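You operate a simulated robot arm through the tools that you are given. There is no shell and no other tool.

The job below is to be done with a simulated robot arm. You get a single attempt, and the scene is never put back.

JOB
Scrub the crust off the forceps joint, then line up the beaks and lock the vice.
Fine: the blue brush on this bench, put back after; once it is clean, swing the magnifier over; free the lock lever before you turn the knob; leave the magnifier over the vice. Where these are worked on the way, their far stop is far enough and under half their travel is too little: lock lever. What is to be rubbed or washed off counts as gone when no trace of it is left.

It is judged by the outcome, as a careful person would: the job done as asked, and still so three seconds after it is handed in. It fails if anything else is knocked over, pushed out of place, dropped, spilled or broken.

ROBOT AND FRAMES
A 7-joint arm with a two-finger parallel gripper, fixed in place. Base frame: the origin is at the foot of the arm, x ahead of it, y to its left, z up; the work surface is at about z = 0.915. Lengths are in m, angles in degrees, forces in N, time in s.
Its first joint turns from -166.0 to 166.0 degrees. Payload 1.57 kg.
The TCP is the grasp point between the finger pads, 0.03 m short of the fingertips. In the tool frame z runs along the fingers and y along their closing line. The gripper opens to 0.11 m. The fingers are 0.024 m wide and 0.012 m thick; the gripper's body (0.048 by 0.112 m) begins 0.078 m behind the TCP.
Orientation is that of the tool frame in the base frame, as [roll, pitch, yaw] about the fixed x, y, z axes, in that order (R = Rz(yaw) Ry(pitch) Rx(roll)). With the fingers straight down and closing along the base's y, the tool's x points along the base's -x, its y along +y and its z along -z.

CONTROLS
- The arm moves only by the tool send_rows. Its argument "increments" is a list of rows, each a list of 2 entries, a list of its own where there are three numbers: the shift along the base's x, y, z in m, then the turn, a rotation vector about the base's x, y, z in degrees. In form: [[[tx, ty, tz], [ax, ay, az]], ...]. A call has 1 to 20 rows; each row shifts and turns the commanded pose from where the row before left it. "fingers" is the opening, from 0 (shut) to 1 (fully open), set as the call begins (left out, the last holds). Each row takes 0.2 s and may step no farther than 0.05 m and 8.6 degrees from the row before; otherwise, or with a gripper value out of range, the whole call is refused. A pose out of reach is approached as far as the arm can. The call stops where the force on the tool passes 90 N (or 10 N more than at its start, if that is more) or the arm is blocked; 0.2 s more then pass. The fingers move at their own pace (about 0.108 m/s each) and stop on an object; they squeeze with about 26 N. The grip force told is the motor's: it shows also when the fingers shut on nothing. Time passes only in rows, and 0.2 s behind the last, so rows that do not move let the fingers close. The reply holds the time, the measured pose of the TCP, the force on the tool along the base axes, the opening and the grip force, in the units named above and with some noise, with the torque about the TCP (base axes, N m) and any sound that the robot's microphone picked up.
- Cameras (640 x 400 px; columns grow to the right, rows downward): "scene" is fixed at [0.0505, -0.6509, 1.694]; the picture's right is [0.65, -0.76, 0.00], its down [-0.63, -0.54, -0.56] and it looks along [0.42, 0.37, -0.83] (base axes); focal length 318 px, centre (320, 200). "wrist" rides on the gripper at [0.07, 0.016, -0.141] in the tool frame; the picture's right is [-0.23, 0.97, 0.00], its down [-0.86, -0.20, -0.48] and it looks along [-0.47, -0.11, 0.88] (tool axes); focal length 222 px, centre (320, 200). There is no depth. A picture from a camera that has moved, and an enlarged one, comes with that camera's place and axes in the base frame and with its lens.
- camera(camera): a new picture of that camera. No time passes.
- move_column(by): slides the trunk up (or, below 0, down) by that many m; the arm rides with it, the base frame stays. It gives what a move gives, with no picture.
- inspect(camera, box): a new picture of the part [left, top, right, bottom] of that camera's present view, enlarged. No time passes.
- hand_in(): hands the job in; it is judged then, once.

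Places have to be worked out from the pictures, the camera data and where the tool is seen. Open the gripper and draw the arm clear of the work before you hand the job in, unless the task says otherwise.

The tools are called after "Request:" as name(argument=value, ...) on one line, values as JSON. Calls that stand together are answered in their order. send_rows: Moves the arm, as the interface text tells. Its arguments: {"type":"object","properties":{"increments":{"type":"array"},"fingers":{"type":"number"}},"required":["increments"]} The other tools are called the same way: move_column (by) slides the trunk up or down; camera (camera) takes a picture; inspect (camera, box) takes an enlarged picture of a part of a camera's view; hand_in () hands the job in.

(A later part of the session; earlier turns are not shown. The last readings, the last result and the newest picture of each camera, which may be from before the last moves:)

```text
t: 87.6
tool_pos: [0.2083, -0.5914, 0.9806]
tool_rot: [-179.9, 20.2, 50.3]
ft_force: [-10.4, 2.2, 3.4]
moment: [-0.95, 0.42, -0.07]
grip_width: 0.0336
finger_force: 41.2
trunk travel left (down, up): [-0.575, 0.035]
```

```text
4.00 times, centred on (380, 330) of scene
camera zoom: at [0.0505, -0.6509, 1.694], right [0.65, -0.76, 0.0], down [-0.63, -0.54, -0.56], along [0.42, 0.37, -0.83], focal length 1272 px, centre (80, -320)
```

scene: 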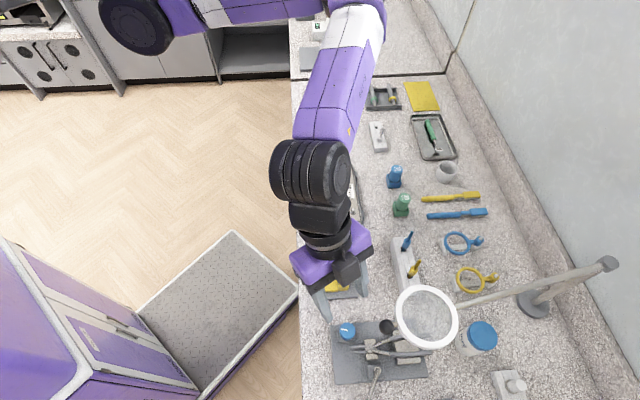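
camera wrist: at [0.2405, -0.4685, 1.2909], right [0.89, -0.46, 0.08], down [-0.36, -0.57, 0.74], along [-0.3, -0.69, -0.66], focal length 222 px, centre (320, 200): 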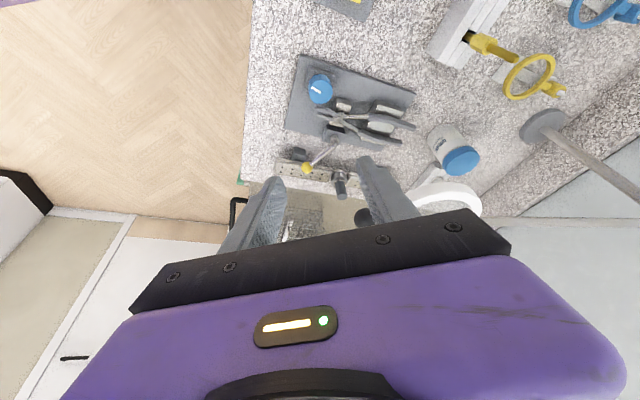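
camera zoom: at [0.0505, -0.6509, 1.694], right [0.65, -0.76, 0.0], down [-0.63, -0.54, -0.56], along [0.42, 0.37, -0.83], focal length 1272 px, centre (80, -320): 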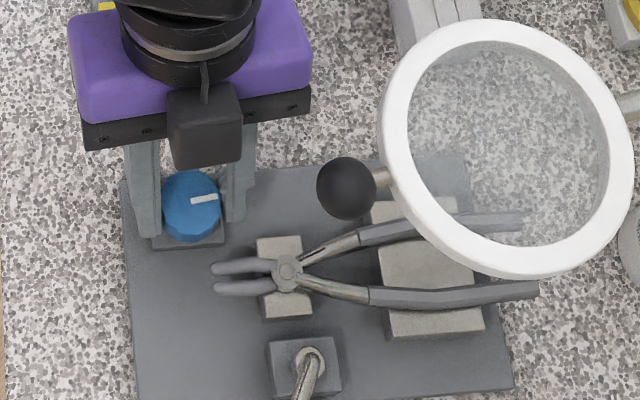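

About 158° turned now; the tips look nearly level. I'll zoom further on the two tips and on the two handle ends for a precise comparison.

Request:
inspect(camera="scene", box=[357, 343, 369, 351])

Request:
inspect(camera="scene", box=[421, 327, 445, 359])

Request:
inspect(camera="scene", box=[369, 337, 393, 352])

```text
16.00 times, centred on (363, 347) of scene
camera zoom: at [0.0505, -0.6509, 1.694], right [0.65, -0.76, 0.0], down [-0.63, -0.54, -0.56], along [0.42, 0.37, -0.83], focal length 5089 px, centre (-368, -2152)
```

zoom: 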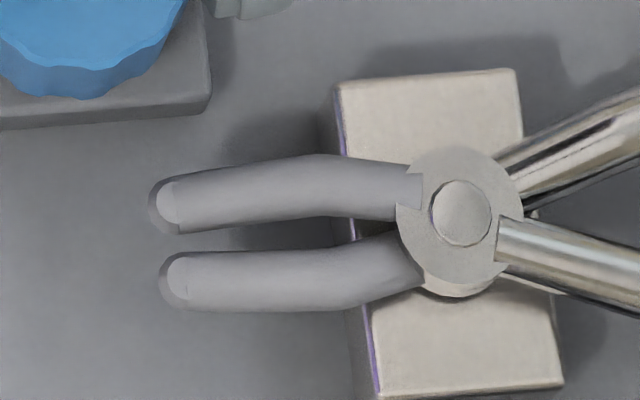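

```text
12.50 times, centred on (433, 343) of scene
camera zoom: at [0.0505, -0.6509, 1.694], right [0.65, -0.76, 0.0], down [-0.63, -0.54, -0.56], along [0.42, 0.37, -0.83], focal length 3976 px, centre (-1092, -1588)
```

zoom: 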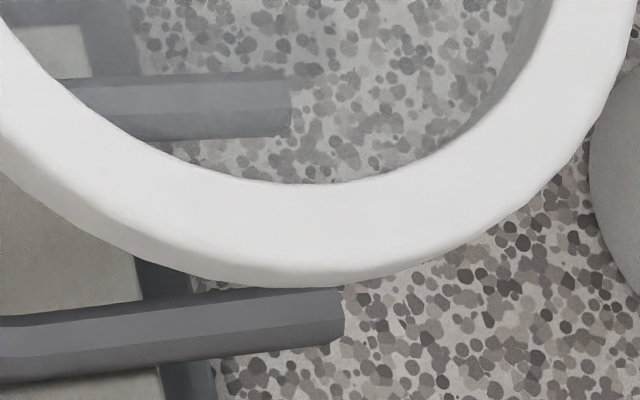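

```text
16.00 times, centred on (381, 344) of scene
camera zoom: at [0.0505, -0.6509, 1.694], right [0.65, -0.76, 0.0], down [-0.63, -0.54, -0.56], along [0.42, 0.37, -0.83], focal length 5089 px, centre (-656, -2112)
```

zoom: 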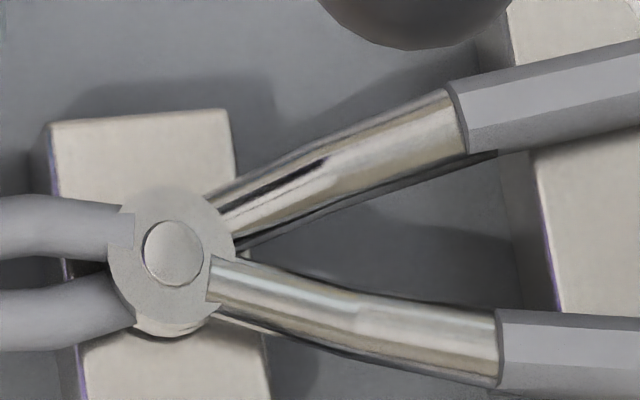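

The jaw tips are still about 0.3–0.5 mm apart by this estimate, but I want a better angle. I'm releasing the knob, lifting, and moving the wrist camera to look square across the forceps axis.

Request:
send_rows(increments=[[[0, 0, 0], [0, 0, 0]], [[0, 0, 0], [0, 0, 0]], [[0, 0, 0.018], [0, 0, 0]], [[0, 0, 0.025], [0, 0, 0]], [[0.01, 0.005, 0.03], [0, 0, 2]], [[0.014, 0.008, 0.03], [0, 0, 2]], [[0.014, 0.009, 0.03], [0, 0, 2]], [[0.014, 0.009, 0.02], [0, 0, 2]], [[0.014, 0.009, 0.01], [0, 0, 0]], [[0.014, 0.009, 0.002], [0, 0, 0]]], fingers=0.52)

Request:
send_rows(increments=[[[0, 0, 0], [0, 0, 0]], [[0, 0, 0], [0, 0, 0]]], fingers=1)

Request:
camera(camera="wrist")

Request:
camera(camera="scene")

```text
t: 89.8
tool_pos: [0.287, -0.5422, 1.1472]
tool_rot: [179.9, 20.1, 58.2]
ft_force: [-0.4, 0.1, 0.3]
moment: [0.03, -0.03, 0.0]
grip_width: 0.0572
finger_force: 0.0
trunk travel left (down, up): [-0.575, 0.035]
```

```text
t: 90.4
tool_pos: [0.2875, -0.5427, 1.147]
tool_rot: [-180.0, 20.1, 58.3]
ft_force: [0.7, -1.1, 0.0]
moment: [0.02, -0.01, 0.0]
grip_width: 0.1098
finger_force: 0.1
trunk travel left (down, up): [-0.575, 0.035]
```

```text
taken
camera wrist: at [0.3618, -0.4543, 1.2546], right [0.72, -0.69, 0.08], down [-0.51, -0.44, 0.74], along [-0.48, -0.57, -0.66], focal length 222 px, centre (320, 200)
```

wrist: 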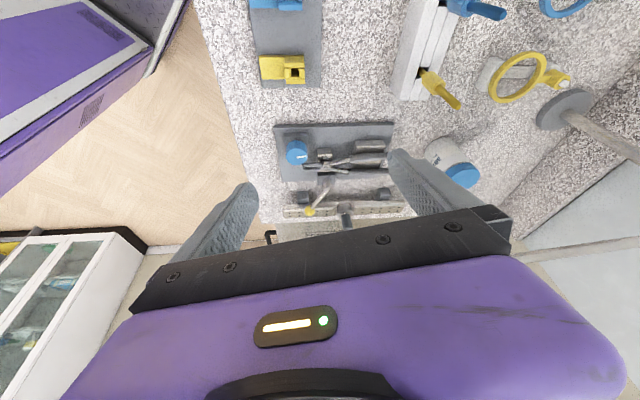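

```text
taken
```

scene: 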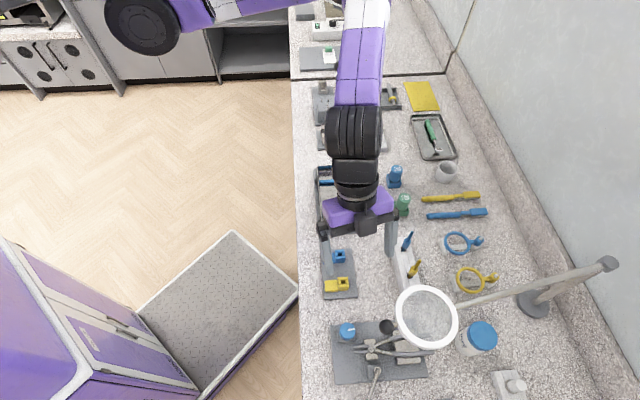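

The wrist view is now square to the vice. I'll zoom in on the beaks and the handle collars.

Request:
inspect(camera="wrist", box=[272, 120, 402, 190])

Request:
inspect(camera="wrist", box=[292, 145, 340, 175])

Request:
inspect(camera="wrist", box=[298, 153, 322, 168])

```text
4.92 times, centred on (337, 155) of wrist
camera zoom: at [0.3618, -0.4543, 1.2546], right [0.72, -0.69, 0.08], down [-0.51, -0.44, 0.74], along [-0.48, -0.57, -0.66], focal length 1094 px, centre (236, 422)
```

zoom: 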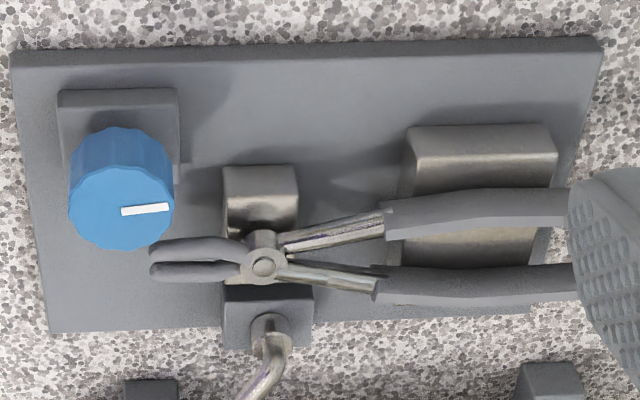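

```text
13.33 times, centred on (316, 160) of wrist
camera zoom: at [0.3618, -0.4543, 1.2546], right [0.72, -0.69, 0.08], down [-0.51, -0.44, 0.74], along [-0.48, -0.57, -0.66], focal length 2962 px, centre (373, 733)
```

zoom: 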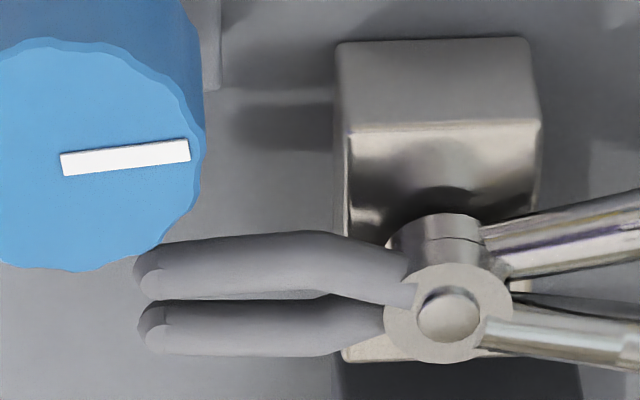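

```text
16.00 times, centred on (310, 160) of wrist
camera zoom: at [0.3618, -0.4543, 1.2546], right [0.72, -0.69, 0.08], down [-0.51, -0.44, 0.74], along [-0.48, -0.57, -0.66], focal length 3554 px, centre (480, 832)
```

zoom: 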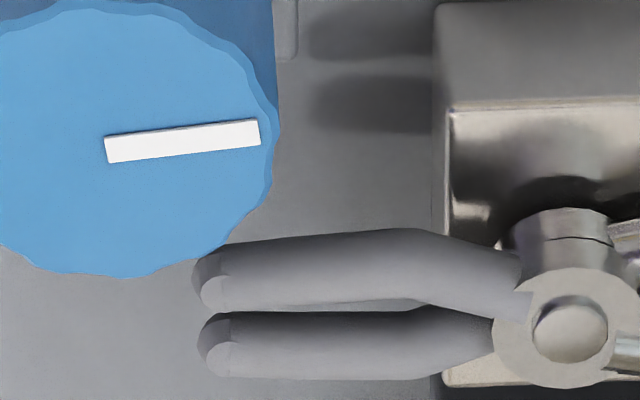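

This view shows the two stacked joint discs as well as the tips. I'll zoom in on the discs' side and on the tips separately.

Request:
inspect(camera="wrist", box=[316, 158, 332, 168])

Request:
inspect(camera="wrist", box=[300, 157, 316, 167])

Request:
inspect(camera="wrist", box=[336, 152, 368, 187])

```text
16.00 times, centred on (324, 163) of wrist
camera zoom: at [0.3618, -0.4543, 1.2546], right [0.72, -0.69, 0.08], down [-0.51, -0.44, 0.74], along [-0.48, -0.57, -0.66], focal length 3554 px, centre (256, 792)
```

zoom: 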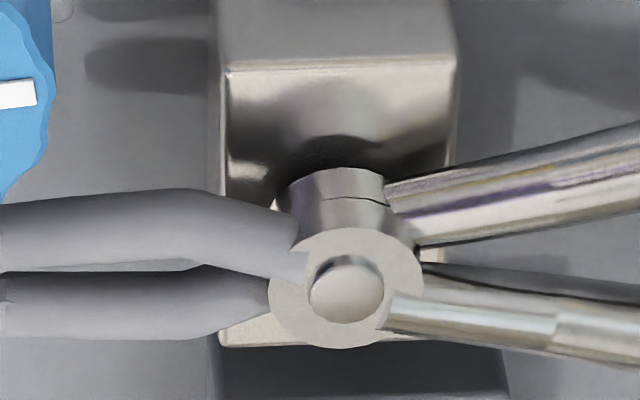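

```text
16.00 times, centred on (308, 162) of wrist
camera zoom: at [0.3618, -0.4543, 1.2546], right [0.72, -0.69, 0.08], down [-0.51, -0.44, 0.74], along [-0.48, -0.57, -0.66], focal length 3554 px, centre (512, 808)
```

zoom: 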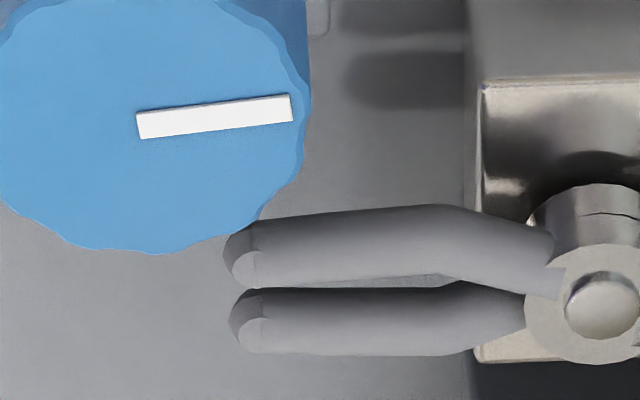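

```text
11.43 times, centred on (352, 170) of wrist
camera zoom: at [0.3618, -0.4543, 1.2546], right [0.72, -0.69, 0.08], down [-0.51, -0.44, 0.74], along [-0.48, -0.57, -0.66], focal length 2538 px, centre (-46, 549)
```

zoom: 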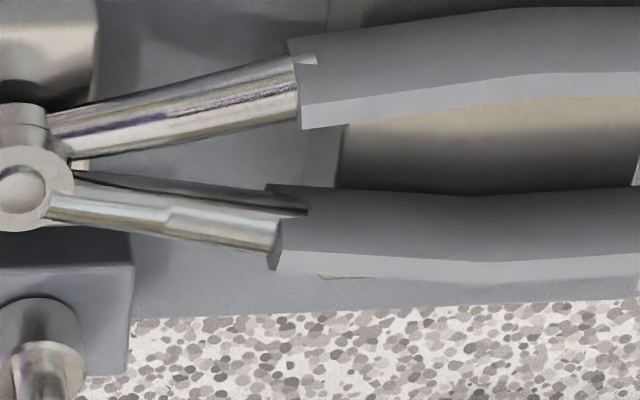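

Both cameras agree: the upper jaw still lacks about 0.4 mm, equal to about 10.5° of knob at the measured 0.038 mm/deg. I'm returning to the knob along the same clear path used before.

Request:
send_rows(increments=[[[-0.0185, -0.0062, 0.004], [0, 0, 3.34]], [[-0.0185, -0.0062, 0.004], [0, 0, 3.34]], [[-0.0185, -0.0062, 0.004], [0, 0, 3.34]], [[-0.0185, -0.0062, 0.004], [0, 0, 3.34]], [[-0.0185, -0.0062, 0.004], [0, 0, 3.34]], [[0.0022, -0.0042, -0.035], [0, 0, 0]], [[0.0022, -0.0042, -0.035], [0, 0, 0]], [[0.0022, -0.0042, -0.035], [0, 0, 0]], [[0.0022, -0.0042, -0.035], [0, 0, 0]], [[0, 0, -0.015], [0, 0, 0]], [[0, 0, -0.015], [0, 0, 0]], [[0, 0, -0.012], [0, 0, 0]], [[0, 0, -0.005], [0, 0, 0]], [[0, 0, 0], [0, 0, 0]]], fingers=0.52)

Request:
inspect(camera="wrist", box=[210, 60, 430, 220])

Request:
inspect(camera="scene", box=[310, 280, 450, 380])

```text
t: 93.4
tool_pos: [0.2041, -0.5898, 0.98]
tool_rot: [-179.9, 20.2, 75.0]
ft_force: [0.6, -0.4, 0.1]
moment: [-0.01, -0.02, -0.03]
grip_width: 0.0576
finger_force: 0.1
trunk travel left (down, up): [-0.575, 0.035]
```

```text
2.50 times, centred on (320, 140) of wrist
camera zoom: at [0.2498, -0.4844, 1.0878], right [0.88, -0.46, 0.08], down [-0.36, -0.57, 0.74], along [-0.3, -0.69, -0.66], focal length 555 px, centre (320, 350)
```

zoom: 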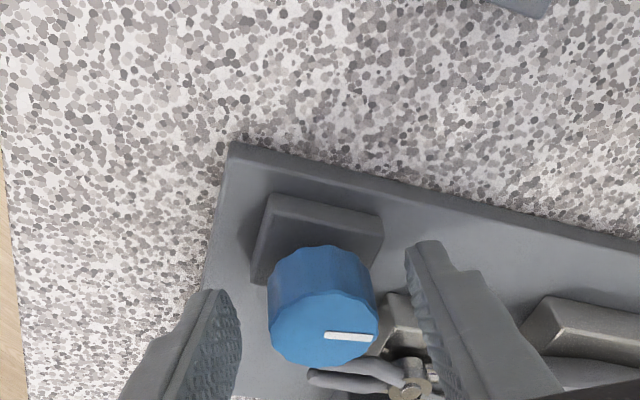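

```text
4.00 times, centred on (380, 330) of scene
camera zoom: at [0.0505, -0.6509, 1.694], right [0.65, -0.76, 0.0], down [-0.63, -0.54, -0.56], along [0.42, 0.37, -0.83], focal length 1272 px, centre (80, -320)
```

zoom: 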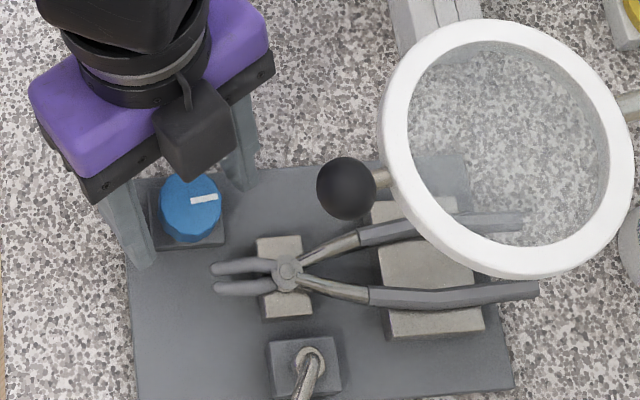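

I'm gripping and turning 10.5° more clockwise.

Request:
send_rows(increments=[[[0, 0, 0], [0, 0, 0]], [[0, 0, 0], [0, 0, 0]], [[0, 0, 0], [0, 0, 0]], [[0.0006, 0, 0], [0, 0, -3.5]], [[0.0004, 0, 0], [0, 0, -3.5]], [[0.0004, 0, 0], [0, 0, -3.5]], [[0, 0, 0], [0, 0, 0]]], fingers=0)

Request:
inspect(camera="scene", box=[357, 343, 369, 351])

```text
t: 95.0
tool_pos: [0.2056, -0.5911, 0.9789]
tool_rot: [-179.9, 20.1, 64.4]
ft_force: [-4.1, 0.6, 10.5]
moment: [0.86, -0.25, 0.0]
grip_width: 0.0337
finger_force: 41.2
trunk travel left (down, up): [-0.575, 0.035]
```

```text
16.00 times, centred on (363, 347) of scene
camera zoom: at [0.0505, -0.6509, 1.694], right [0.65, -0.76, 0.0], down [-0.63, -0.54, -0.56], along [0.42, 0.37, -0.83], focal length 5089 px, centre (-368, -2152)
```

zoom: 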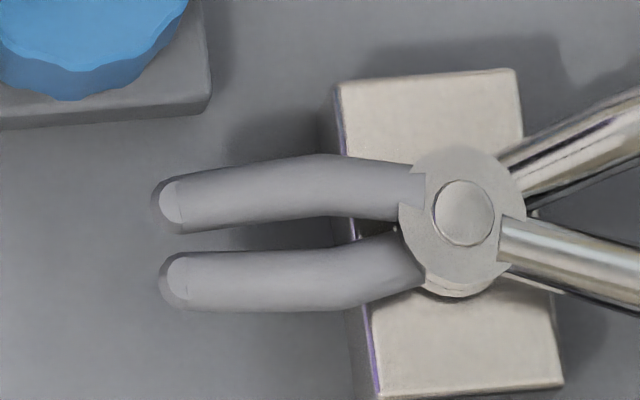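

The tips now appear level from the scene camera. I'll check from the wrist camera, which is close to the beaks here.

Request:
camera(camera="wrist")

Request:
inspect(camera="wrist", box=[300, 190, 380, 240])

```text
taken
camera wrist: at [0.2701, -0.4949, 1.0876], right [0.79, -0.61, 0.08], down [-0.45, -0.49, 0.74], along [-0.42, -0.62, -0.66], focal length 222 px, centre (320, 200)
```

wrist: 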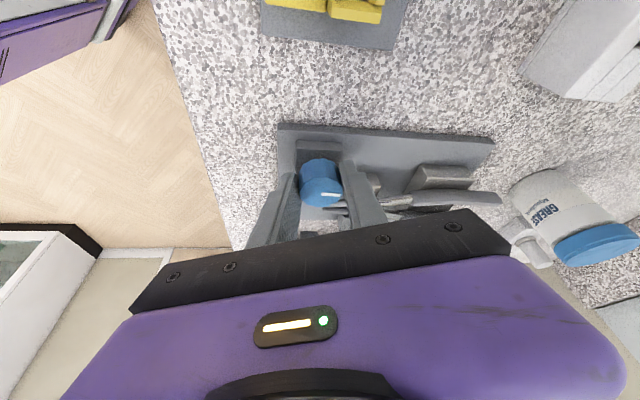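

```text
8.00 times, centred on (340, 215) of wrist
camera zoom: at [0.2701, -0.4949, 1.0876], right [0.79, -0.61, 0.08], down [-0.45, -0.49, 0.74], along [-0.42, -0.62, -0.66], focal length 1777 px, centre (160, 80)
```

zoom: 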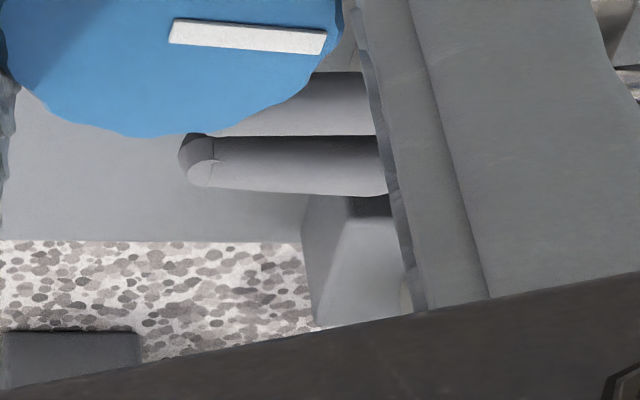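

The knob hides the tip from here. I'm releasing and going back up to the square viewing pose to verify before locking.

Request:
send_rows(increments=[[[0, 0, 0], [0, 0, 0]], [[0, 0, 0], [0, 0, 0]], [[0, 0, 0.018], [0, 0, 0]], [[0, 0, 0.025], [0, 0, 0]], [[0.01, 0.005, 0.03], [0, 0, -1.5]], [[0.014, 0.008, 0.03], [0, 0, -1.5]], [[0.015, 0.009, 0.025], [0, 0, -1.5]], [[0.014, 0.009, 0.02], [0, 0, -1.5]], [[0.014, 0.009, 0.01], [0, 0, 0]], [[0.0145, 0.009, 0.01], [0, 0, 0]]], fingers=0.52)

Request:
send_rows(increments=[[[0, 0, 0], [0, 0, 0]], [[0, 0, 0], [0, 0, 0]]], fingers=1)

Request:
inspect(camera="wrist", box=[300, 157, 316, 167])

Request:
inspect(camera="wrist", box=[316, 158, 332, 168])

Request:
inspect(camera="scene", box=[357, 343, 369, 351])

```text
t: 97.2
tool_pos: [0.2872, -0.5412, 1.1459]
tool_rot: [-179.9, 20.1, 58.4]
ft_force: [0.3, -0.7, 0.3]
moment: [0.03, 0.01, -0.02]
grip_width: 0.057
finger_force: 0.0
trunk travel left (down, up): [-0.575, 0.035]
```

```text
t: 97.8
tool_pos: [0.2875, -0.5407, 1.1461]
tool_rot: [-180.0, 20.0, 58.5]
ft_force: [-0.8, 0.4, 0.0]
moment: [0.0, -0.02, -0.02]
grip_width: 0.1099
finger_force: 0.0
trunk travel left (down, up): [-0.575, 0.035]
```

```text
16.00 times, centred on (308, 162) of wrist
camera zoom: at [0.3614, -0.4529, 1.2544], right [0.72, -0.69, 0.08], down [-0.5, -0.44, 0.74], along [-0.48, -0.57, -0.66], focal length 3554 px, centre (512, 808)
```

zoom: 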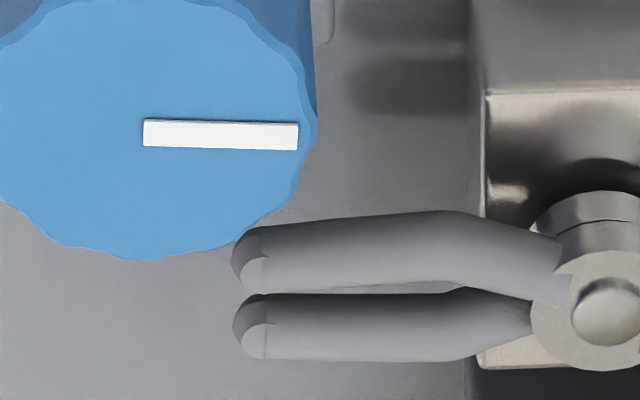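

```text
16.00 times, centred on (324, 163) of wrist
camera zoom: at [0.3614, -0.4529, 1.2544], right [0.72, -0.69, 0.08], down [-0.5, -0.44, 0.74], along [-0.48, -0.57, -0.66], focal length 3554 px, centre (256, 792)
```

zoom: 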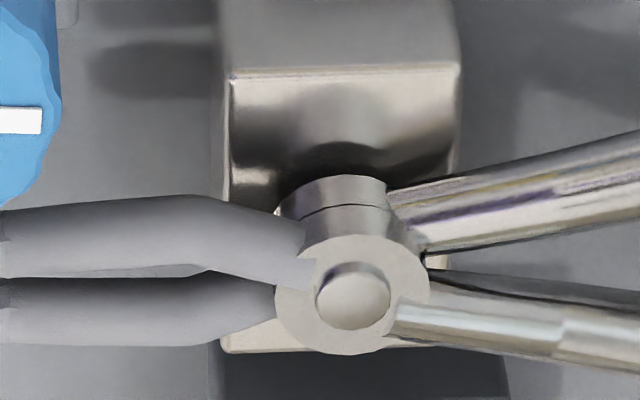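

```text
16.00 times, centred on (363, 347) of scene
camera zoom: at [0.0505, -0.6509, 1.694], right [0.65, -0.76, 0.0], down [-0.63, -0.54, -0.56], along [0.42, 0.37, -0.83], focal length 5089 px, centre (-368, -2152)
```

zoom: 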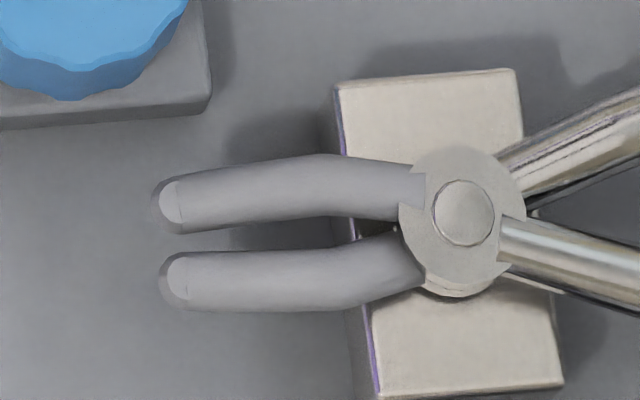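

The tips are now level to within about 0.1–0.2 mm, and the knob's white mark has come almost parallel to the plate's long axis (about 4° past it). I'll make a fine correction of about 4° back.

Request:
send_rows(increments=[[[-0.0185, -0.0066, 0.004], [0, 0, 0.7]], [[-0.0185, -0.0066, 0.004], [0, 0, 0.7]], [[-0.0185, -0.0066, 0.004], [0, 0, 0.7]], [[-0.0185, -0.0066, 0.004], [0, 0, 0.7]], [[-0.0185, -0.0066, 0.004], [0, 0, 0.7]], [[0.0028, -0.0044, -0.035], [0, 0, 0]], [[0.0028, -0.0044, -0.035], [0, 0, 0]], [[0.0028, -0.0044, -0.035], [0, 0, 0]], [[0.0028, -0.0044, -0.035], [0, 0, 0]], [[0, 0, -0.015], [0, 0, 0]], [[0, 0, -0.015], [0, 0, 0]], [[0, 0, -0.012], [0, 0, 0]], [[0, 0, -0.004], [0, 0, 0]], [[0, 0, 0], [0, 0, 0]]], fingers=0.52)

Request:
inspect(camera="wrist", box=[210, 60, 430, 220])

```text
t: 100.8
tool_pos: [0.2039, -0.5914, 0.9813]
tool_rot: [179.9, 20.1, 62.0]
ft_force: [-0.3, -0.2, -1.0]
moment: [0.0, -0.02, -0.02]
grip_width: 0.0573
finger_force: 0.1
trunk travel left (down, up): [-0.575, 0.035]
```

```text
2.50 times, centred on (320, 140) of wrist
camera zoom: at [0.2733, -0.4991, 1.0894], right [0.76, -0.65, 0.08], down [-0.48, -0.47, 0.74], along [-0.44, -0.6, -0.66], focal length 555 px, centre (320, 350)
```

zoom: 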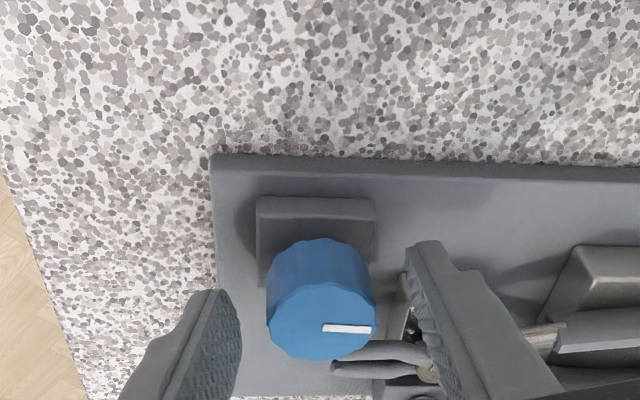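

Request:
send_rows(increments=[[[0, 0, 0], [0, 0, 0]], [[0, 0, 0], [0, 0, 0]], [[0, 0, 0], [0, 0, 0]], [[-0.0002, 0.0001, 0], [0, 0, 2]], [[-0.0002, 0.0001, 0], [0, 0, 2]], [[0, 0, 0], [0, 0, 0]]], fingers=0)

Request:
inspect(camera="wrist", box=[210, 60, 430, 220])

Request:
inspect(camera="scene", box=[357, 343, 369, 351])

```text
t: 102.2
tool_pos: [0.2043, -0.5922, 0.9807]
tool_rot: [-179.9, 20.1, 66.0]
ft_force: [1.9, 4.3, 6.7]
moment: [0.94, -0.31, -0.01]
grip_width: 0.0333
finger_force: 41.0
trunk travel left (down, up): [-0.575, 0.035]
```

```text
2.50 times, centred on (320, 140) of wrist
camera zoom: at [0.2666, -0.4945, 1.0895], right [0.8, -0.59, 0.08], down [-0.44, -0.5, 0.74], along [-0.4, -0.63, -0.66], focal length 555 px, centre (320, 350)
```

zoom: 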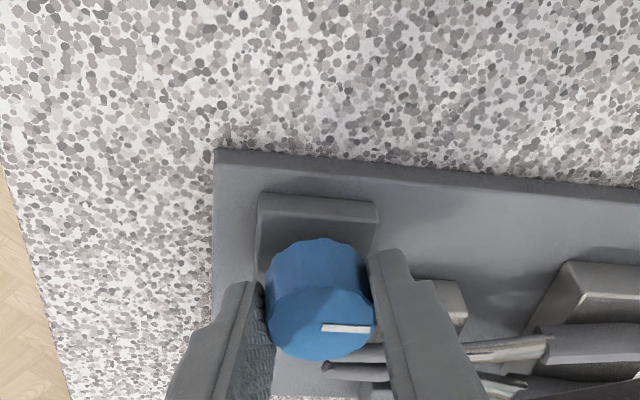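

```text
16.00 times, centred on (363, 347) of scene
camera zoom: at [0.0505, -0.6509, 1.694], right [0.65, -0.76, 0.0], down [-0.63, -0.54, -0.56], along [0.42, 0.37, -0.83], focal length 5089 px, centre (-368, -2152)
```

zoom: 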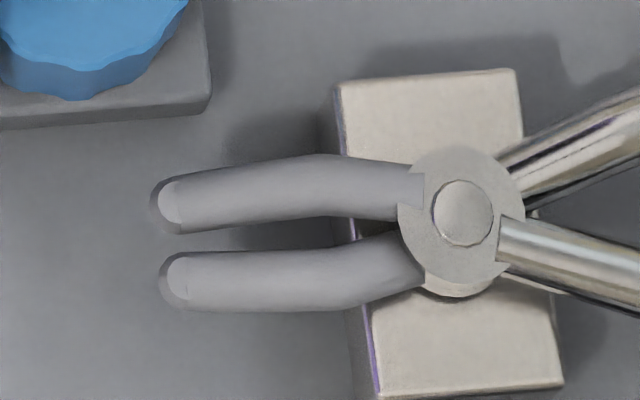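

The fine turn is done. I'm releasing the knob, lifting clear, and checking the beaks again from the square viewing pose before locking.

Request:
send_rows(increments=[[[0, 0, 0], [0, 0, 0]], [[0, 0, 0], [0, 0, 0]], [[0, 0, 0.018], [0, 0, 0]], [[0, 0, 0.025], [0, 0, 0]], [[0.01, 0.005, 0.03], [0, 0, -1.9]], [[0.014, 0.008, 0.03], [0, 0, -1.9]], [[0.015, 0.009, 0.025], [0, 0, -1.9]], [[0.014, 0.009, 0.02], [0, 0, -1.9]], [[0.014, 0.009, 0.01], [0, 0, 0]], [[0.0145, 0.01, 0.01], [0, 0, 0]]], fingers=0.52)

Request:
send_rows(increments=[[[0, 0, 0], [0, 0, 0]], [[0, 0, 0], [0, 0, 0]]], fingers=1)

Request:
inspect(camera="wrist", box=[300, 157, 316, 167])

Request:
inspect(camera="wrist", box=[272, 120, 402, 190])

```text
t: 104.4
tool_pos: [0.2867, -0.5416, 1.1501]
tool_rot: [179.9, 20.0, 58.3]
ft_force: [0.4, -0.7, -0.7]
moment: [0.01, -0.02, 0.0]
grip_width: 0.0572
finger_force: 0.1
trunk travel left (down, up): [-0.575, 0.035]
```

```text
t: 105.0
tool_pos: [0.2855, -0.5414, 1.148]
tool_rot: [180.0, 20.1, 58.4]
ft_force: [1.0, -0.5, -0.4]
moment: [0.0, -0.02, 0.02]
grip_width: 0.11
finger_force: 0.1
trunk travel left (down, up): [-0.575, 0.035]
```

```text
16.00 times, centred on (308, 162) of wrist
camera zoom: at [0.3611, -0.4532, 1.2575], right [0.72, -0.69, 0.08], down [-0.5, -0.44, 0.74], along [-0.48, -0.57, -0.66], focal length 3554 px, centre (512, 808)
```

zoom: 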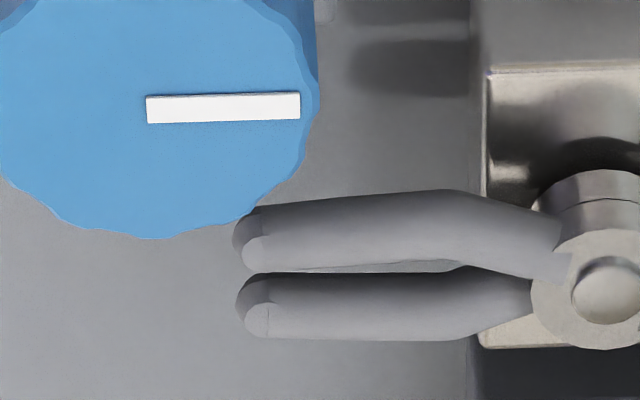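

```text
4.92 times, centred on (337, 155) of wrist
camera zoom: at [0.3611, -0.4532, 1.2575], right [0.72, -0.69, 0.08], down [-0.5, -0.44, 0.74], along [-0.48, -0.57, -0.66], focal length 1094 px, centre (236, 422)
```

zoom: 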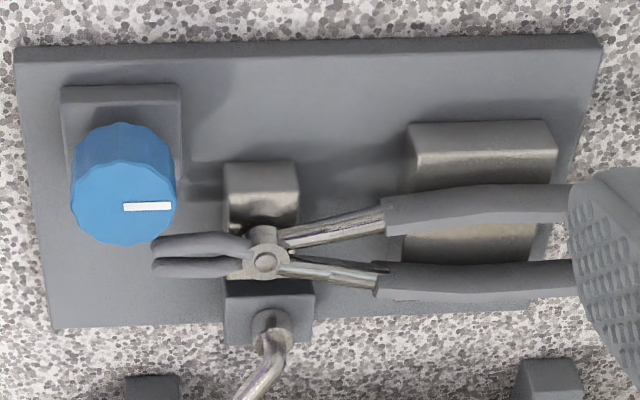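

The beak tips are level and the knob mark is exactly parallel to the plate edge. Now for locking: I'll close the fingers, go high over the magnifier, and come down on the outer (south) side of the lever.

Request:
send_rows(increments=[[[0, 0, 0.04], [0, 0, 7.42]], [[0, 0, 0.04], [0, 0, 7.42]], [[0, 0, 0.025], [0, 0, 7.42]], [[-0.0182, -0.02, 0], [0, 0, 7.42]], [[-0.0182, -0.02, 0], [0, 0, 7.42]], [[-0.0182, -0.02, 0], [0, 0, 7.42]], [[-0.0182, -0.02, 0], [0, 0, 7.42]], [[-0.0182, -0.02, 0], [0, 0, 7.42]], [[-0.0182, -0.02, 0], [0, 0, 7.42]], [[-0.0182, -0.02, 0], [0, 0, 7.42]], [[-0.0182, -0.02, 0], [0, 0, 7.42]]], fingers=0)

Request:
camera(camera="wrist")

Request:
inspect(camera="wrist", box=[210, 0, 430, 170])

Request:
camera(camera="scene")

```text
t: 107.4
tool_pos: [0.1424, -0.7003, 1.2527]
tool_rot: [180.0, 20.1, 140.1]
ft_force: [0.2, -0.9, 1.0]
moment: [-0.02, 0.04, 0.0]
grip_width: 0.0
finger_force: 21.2
trunk travel left (down, up): [-0.575, 0.035]
```

```text
taken
camera wrist: at [0.0658, -0.6154, 1.361], right [0.79, 0.61, 0.08], down [0.36, -0.56, 0.74], along [0.5, -0.56, -0.66], focal length 222 px, centre (320, 200)
```

wrist: 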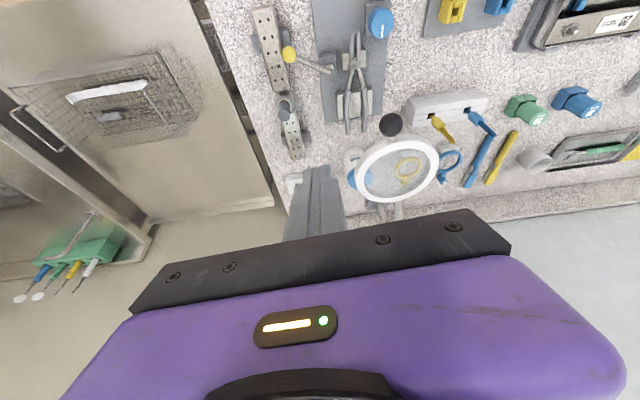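

```text
2.35 times, centred on (320, 85) of wrist
camera zoom: at [0.0658, -0.6154, 1.361], right [0.79, 0.61, 0.08], down [0.36, -0.56, 0.74], along [0.5, -0.56, -0.66], focal length 523 px, centre (320, 471)
```

zoom: 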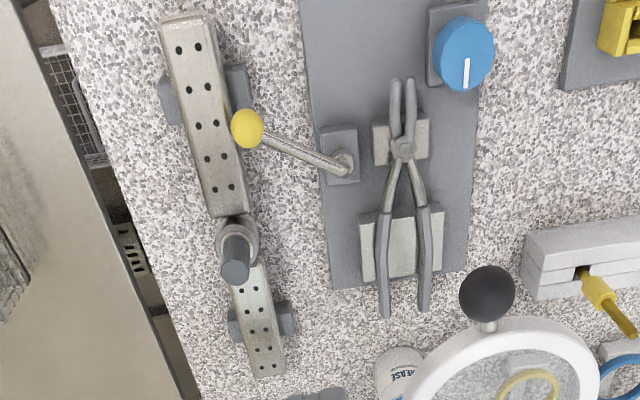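

```text
taken
```

scene: 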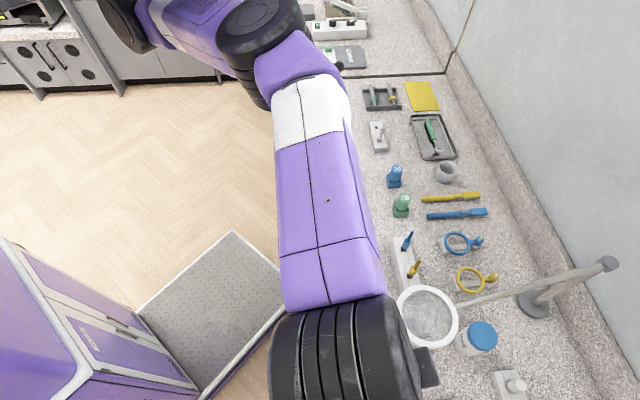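

From above, the forceps beaks look properly lined up. The lever is at about 195°; I'm descending to just above its south side.

Request:
send_rows(increments=[[[-0.0007, -0.0105, -0.015], [0, 0, 0]], [[-0.0007, -0.0105, -0.025], [0, 0, 0]], [[0, 0, -0.045], [0, 0, 0]], [[0, 0, -0.045], [0, 0, 0]], [[0, 0, -0.045], [0, 0, 0]], [[0, 0, -0.035], [0, 0, 0]]])

Request:
camera(camera="wrist")

Request:
inspect(camera="wrist", box=[220, 60, 420, 220])

Request:
inspect(camera="scene", box=[290, 260, 490, 400])

```text
t: 108.8
tool_pos: [0.1388, -0.7237, 1.0431]
tool_rot: [-179.9, 20.1, 140.0]
ft_force: [0.4, -0.6, -0.4]
moment: [0.03, -0.01, -0.02]
grip_width: 0.0
finger_force: 21.3
trunk travel left (down, up): [-0.575, 0.035]
```

```text
taken
camera wrist: at [0.0631, -0.6389, 1.1512], right [0.79, 0.61, 0.08], down [0.36, -0.56, 0.74], along [0.5, -0.56, -0.66], focal length 222 px, centre (320, 200)
```

wrist: 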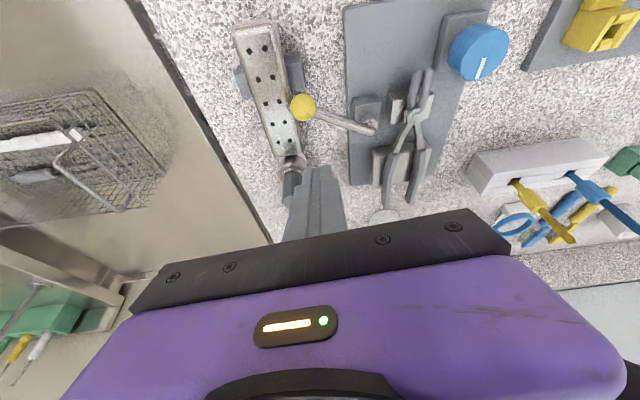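

```text
2.50 times, centred on (320, 140) of wrist
camera zoom: at [0.0631, -0.6389, 1.1512], right [0.79, 0.61, 0.08], down [0.36, -0.56, 0.74], along [0.5, -0.56, -0.66], focal length 555 px, centre (320, 350)
```

zoom: 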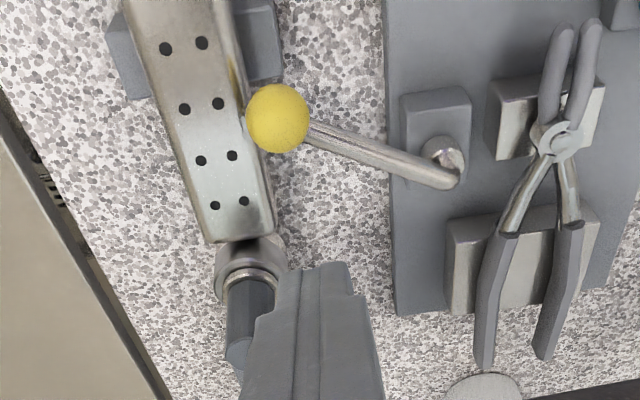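

```text
2.86 times, centred on (390, 330) of scene
camera zoom: at [0.0505, -0.6509, 1.694], right [0.65, -0.76, 0.0], down [-0.63, -0.54, -0.56], along [0.42, 0.37, -0.83], focal length 909 px, centre (120, -171)
```

zoom: 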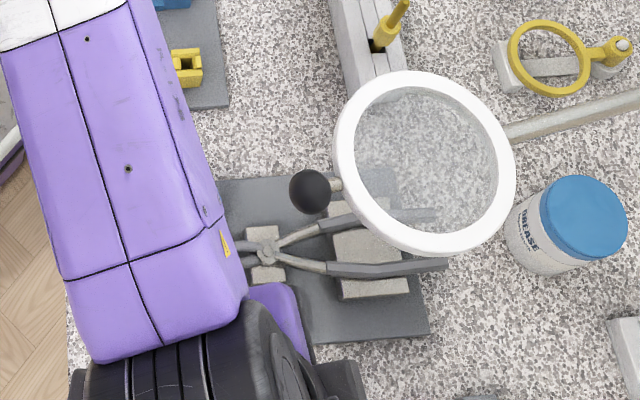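

The peg is on the south side of the lever, clear of the bar's post. I'm lowering the last 6 cm.

Request:
send_rows(increments=[[[0.001, 0, -0.02], [0, 0, 0]], [[0.001, 0, -0.02], [0, 0, 0]], [[0, 0, -0.018], [0, 0, 0]], [[0, 0, 0], [0, 0, 0]]])

Request:
inspect(camera="wrist", box=[220, 60, 420, 220])

```text
t: 109.8
tool_pos: [0.1455, -0.7149, 0.9847]
tool_rot: [-179.8, 20.1, 139.9]
ft_force: [0.5, 0.8, -0.8]
moment: [0.05, -0.01, 0.0]
grip_width: 0.0002
finger_force: 21.7
out of reach, approached as far as the arm can: row 2
trunk travel left (down, up): [-0.575, 0.035]
```

```text
2.50 times, centred on (320, 140) of wrist
camera zoom: at [0.0703, -0.6298, 1.0937], right [0.79, 0.61, 0.08], down [0.36, -0.56, 0.74], along [0.5, -0.56, -0.66], focal length 555 px, centre (320, 350)
```

zoom: 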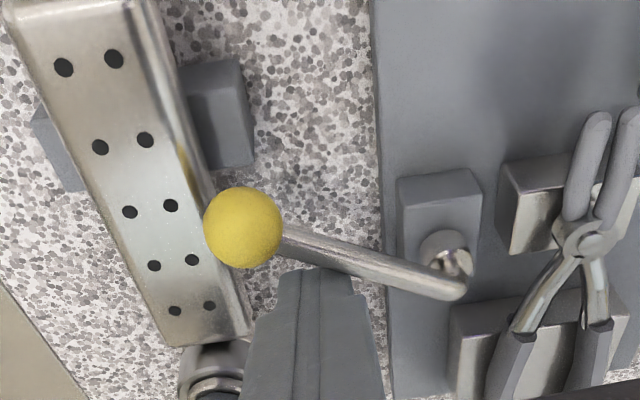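

The wrist reached a limit there and the peg ended up slightly closer to the lever, without force. I'll turn the tool back to yaw 120 for more freedom.

Request:
send_rows(increments=[[[0, 0, 0], [0, 0, -6.7]], [[0, 0, 0], [0, 0, -6.7]], [[0, 0, 0], [0, 0, -6.7]], [[0, 0, 0], [0, 0, 0]]])

Request:
inspect(camera="wrist", box=[220, 60, 420, 220])

```text
t: 110.8
tool_pos: [0.145, -0.7175, 0.9862]
tool_rot: [-179.9, 20.1, 119.7]
ft_force: [-0.5, 0.1, -0.7]
moment: [0.02, -0.02, 0.01]
grip_width: 0.0
finger_force: 21.5
trunk travel left (down, up): [-0.575, 0.035]
```

```text
2.50 times, centred on (320, 140) of wrist
camera zoom: at [0.1033, -0.6102, 1.0946], right [0.95, 0.3, 0.08], down [0.14, -0.65, 0.74], along [0.27, -0.7, -0.66], focal length 555 px, centre (320, 350)
```

zoom: 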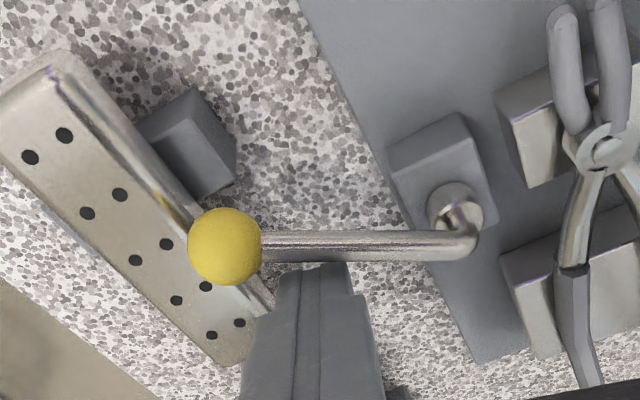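

The finger is just south of the rod. I'm pushing the lever back north along its arc toward the locked position.

Request:
send_rows(increments=[[[-0.0016, 0.0064, 0], [0, 0, 0]], [[-0.0031, 0.0053, 0], [0, 0, 0]], [[-0.0031, 0.0052, 0], [0, 0, 0]], [[-0.0016, 0.0059, 0], [0, 0, 0]], [[-0.0016, 0.0058, 0], [0, 0, 0]]])

Request:
inspect(camera="wrist", box=[220, 60, 420, 220])

```text
t: 112.0
tool_pos: [0.1342, -0.6884, 0.986]
tool_rot: [-180.0, 20.1, 119.8]
ft_force: [1.4, 0.2, 0.2]
moment: [-0.01, 0.01, 0.01]
grip_width: 0.0
finger_force: 21.5
trunk travel left (down, up): [-0.575, 0.035]
```

```text
2.50 times, centred on (320, 140) of wrist
camera zoom: at [0.0922, -0.5819, 1.0944], right [0.95, 0.3, 0.08], down [0.15, -0.65, 0.74], along [0.27, -0.69, -0.66], focal length 555 px, centre (320, 350)
```

zoom: 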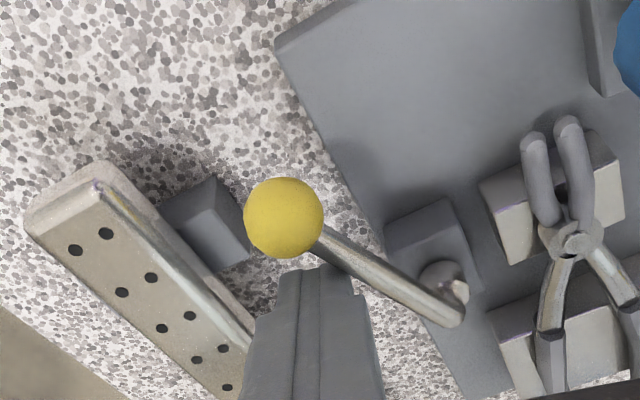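

The lever follows smoothly. I'm continuing to the locked stop.

Request:
send_rows(increments=[[[0, 0.0061, 0], [0, 0, 0]], [[0, 0.0061, 0], [0, 0, 0]], [[0.0015, 0.0059, 0], [0, 0, 0]], [[0.0016, 0.0059, 0], [0, 0, 0]], [[0, 0, 0], [0, 0, 0]]])

Request:
inspect(camera="wrist", box=[220, 60, 420, 220])

Request:
inspect(camera="scene", box=[290, 260, 490, 400])

```text
t: 113.2
tool_pos: [0.1367, -0.6648, 0.9859]
tool_rot: [-179.9, 20.0, 120.0]
ft_force: [-2.2, -7.9, -2.8]
moment: [-0.14, 0.03, -0.04]
grip_width: 0.0002
finger_force: 21.2
trunk travel left (down, up): [-0.575, 0.035]
```

```text
2.50 times, centred on (320, 140) of wrist
camera zoom: at [0.0952, -0.5583, 1.0943], right [0.95, 0.3, 0.08], down [0.15, -0.65, 0.74], along [0.27, -0.7, -0.66], focal length 555 px, centre (320, 350)
```

zoom: 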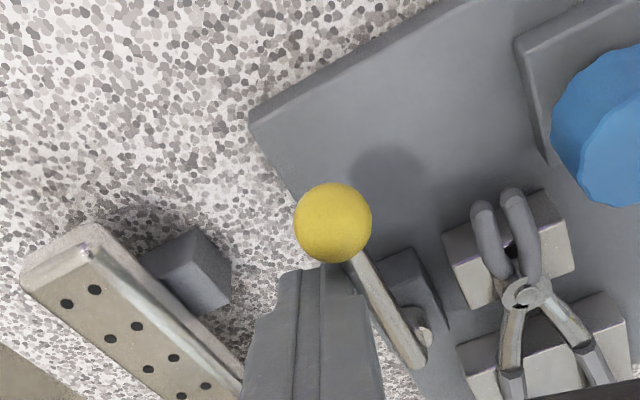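

```text
2.86 times, centred on (390, 330) of scene
camera zoom: at [0.0505, -0.6509, 1.694], right [0.65, -0.76, 0.0], down [-0.63, -0.54, -0.56], along [0.42, 0.37, -0.83], focal length 909 px, centre (120, -171)
```

zoom: 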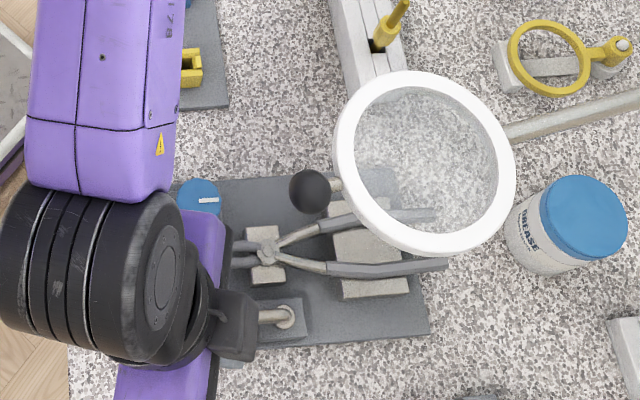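

Force is starting to rise (8 N), so the lever is about at its locked stop. I'm nudging a little more to seat it.

Request:
send_rows(increments=[[[0.0015, 0.0022, 0], [0, 0, 0]], [[0.0012, 0.0018, 0], [0, 0, 0]], [[0, 0, 0], [0, 0, 0]]])

```text
t: 114.0
tool_pos: [0.138, -0.6625, 0.9878]
tool_rot: [-179.5, 20.2, 119.8]
ft_force: [-16.5, -30.2, -2.7]
moment: [-0.62, 0.32, -0.07]
grip_width: 0.0
finger_force: 21.0
trunk travel left (down, up): [-0.575, 0.035]
```

34 N of resistance confirms the lever is seated at its locked stop. I'm backing off, rising clear, and checking everything.

Request:
send_rows(increments=[[[-0.003, -0.005, 0], [0, 0, 0]], [[-0.003, -0.006, 0.003], [0, 0, 0]], [[0, -0.002, 0.03], [0, 0, 0]], [[0, 0, 0.045], [0, 0, 0]], [[0, 0, 0.045], [0, 0, 0]], [[0, 0, 0.045], [0, 0, 0]], [[0, 0.02, 0.045], [0, 0, 0]], [[0.01, 0.03, 0.03], [0, 0, 0]], [[0.01, 0.04, 0.02], [0, 0, 0]]])

Request:
camera(camera="wrist")

Request:
camera(camera="scene")

```text
t: 116.0
tool_pos: [0.1517, -0.5834, 1.2474]
tool_rot: [180.0, 20.0, 119.9]
ft_force: [-0.8, -0.1, -0.8]
moment: [0.05, -0.02, 0.0]
grip_width: 0.0
finger_force: 21.7
trunk travel left (down, up): [-0.575, 0.035]
```

```text
taken
camera wrist: at [0.1089, -0.4769, 1.3561], right [0.95, 0.3, 0.08], down [0.14, -0.65, 0.74], along [0.27, -0.7, -0.67], focal length 222 px, centre (320, 200)
```

wrist: 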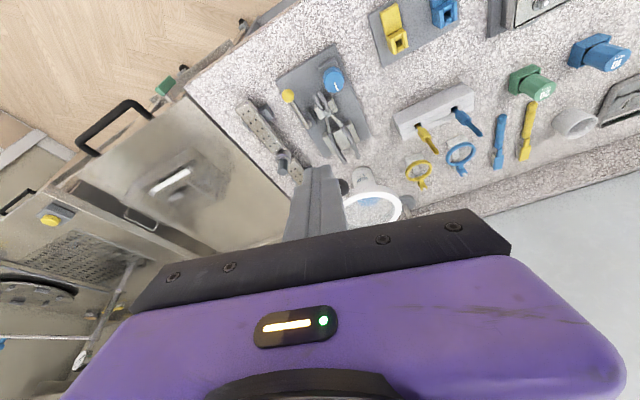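

```text
taken
```

scene: 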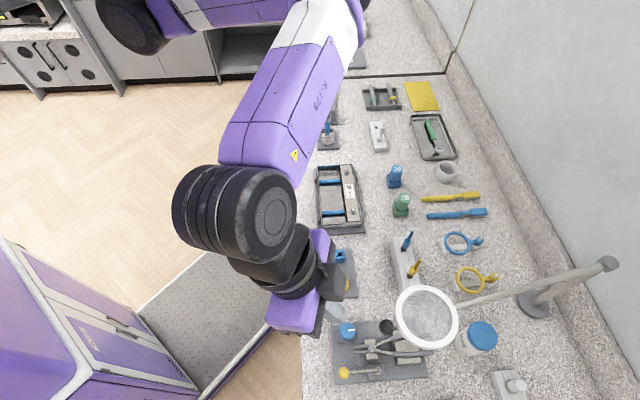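

The lever appears back at its locked stop, with the magnifier still over the vice. I'll enlarge to verify the lever, beaks and knob.

Request:
inspect(camera="scene", box=[320, 310, 450, 391])

Request:
inspect(camera="scene", box=[357, 343, 369, 351])

Request:
inspect(camera="wrist", box=[225, 30, 395, 180])

```text
4.92 times, centred on (385, 350) of scene
camera zoom: at [0.0505, -0.6509, 1.694], right [0.65, -0.76, 0.0], down [-0.63, -0.54, -0.56], along [0.42, 0.37, -0.83], focal length 1566 px, centre (0, -541)
```

zoom: 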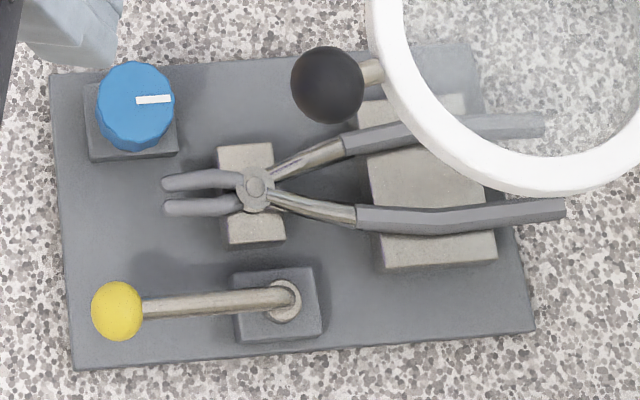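

```text
16.00 times, centred on (363, 347) of scene
camera zoom: at [0.0505, -0.6509, 1.694], right [0.65, -0.76, 0.0], down [-0.63, -0.54, -0.56], along [0.42, 0.37, -0.83], focal length 5089 px, centre (-368, -2152)
```

zoom: 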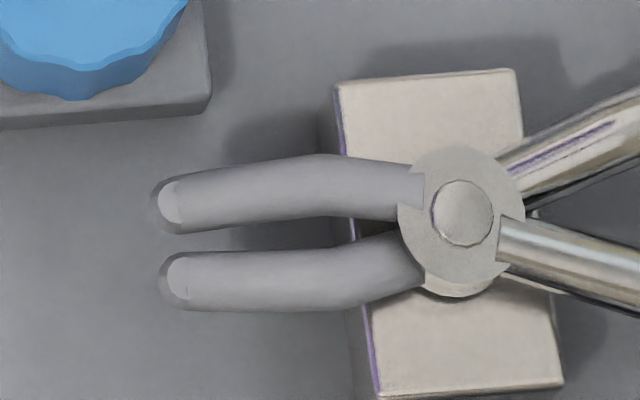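

```text
2.67 times, centred on (310, 105) of wrist
camera zoom: at [0.1089, -0.4769, 1.3561], right [0.95, 0.3, 0.08], down [0.14, -0.65, 0.74], along [0.27, -0.7, -0.67], focal length 592 px, centre (347, 453)
```

zoom: 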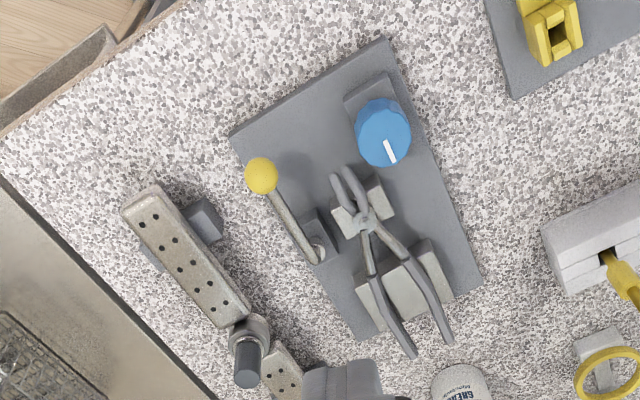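

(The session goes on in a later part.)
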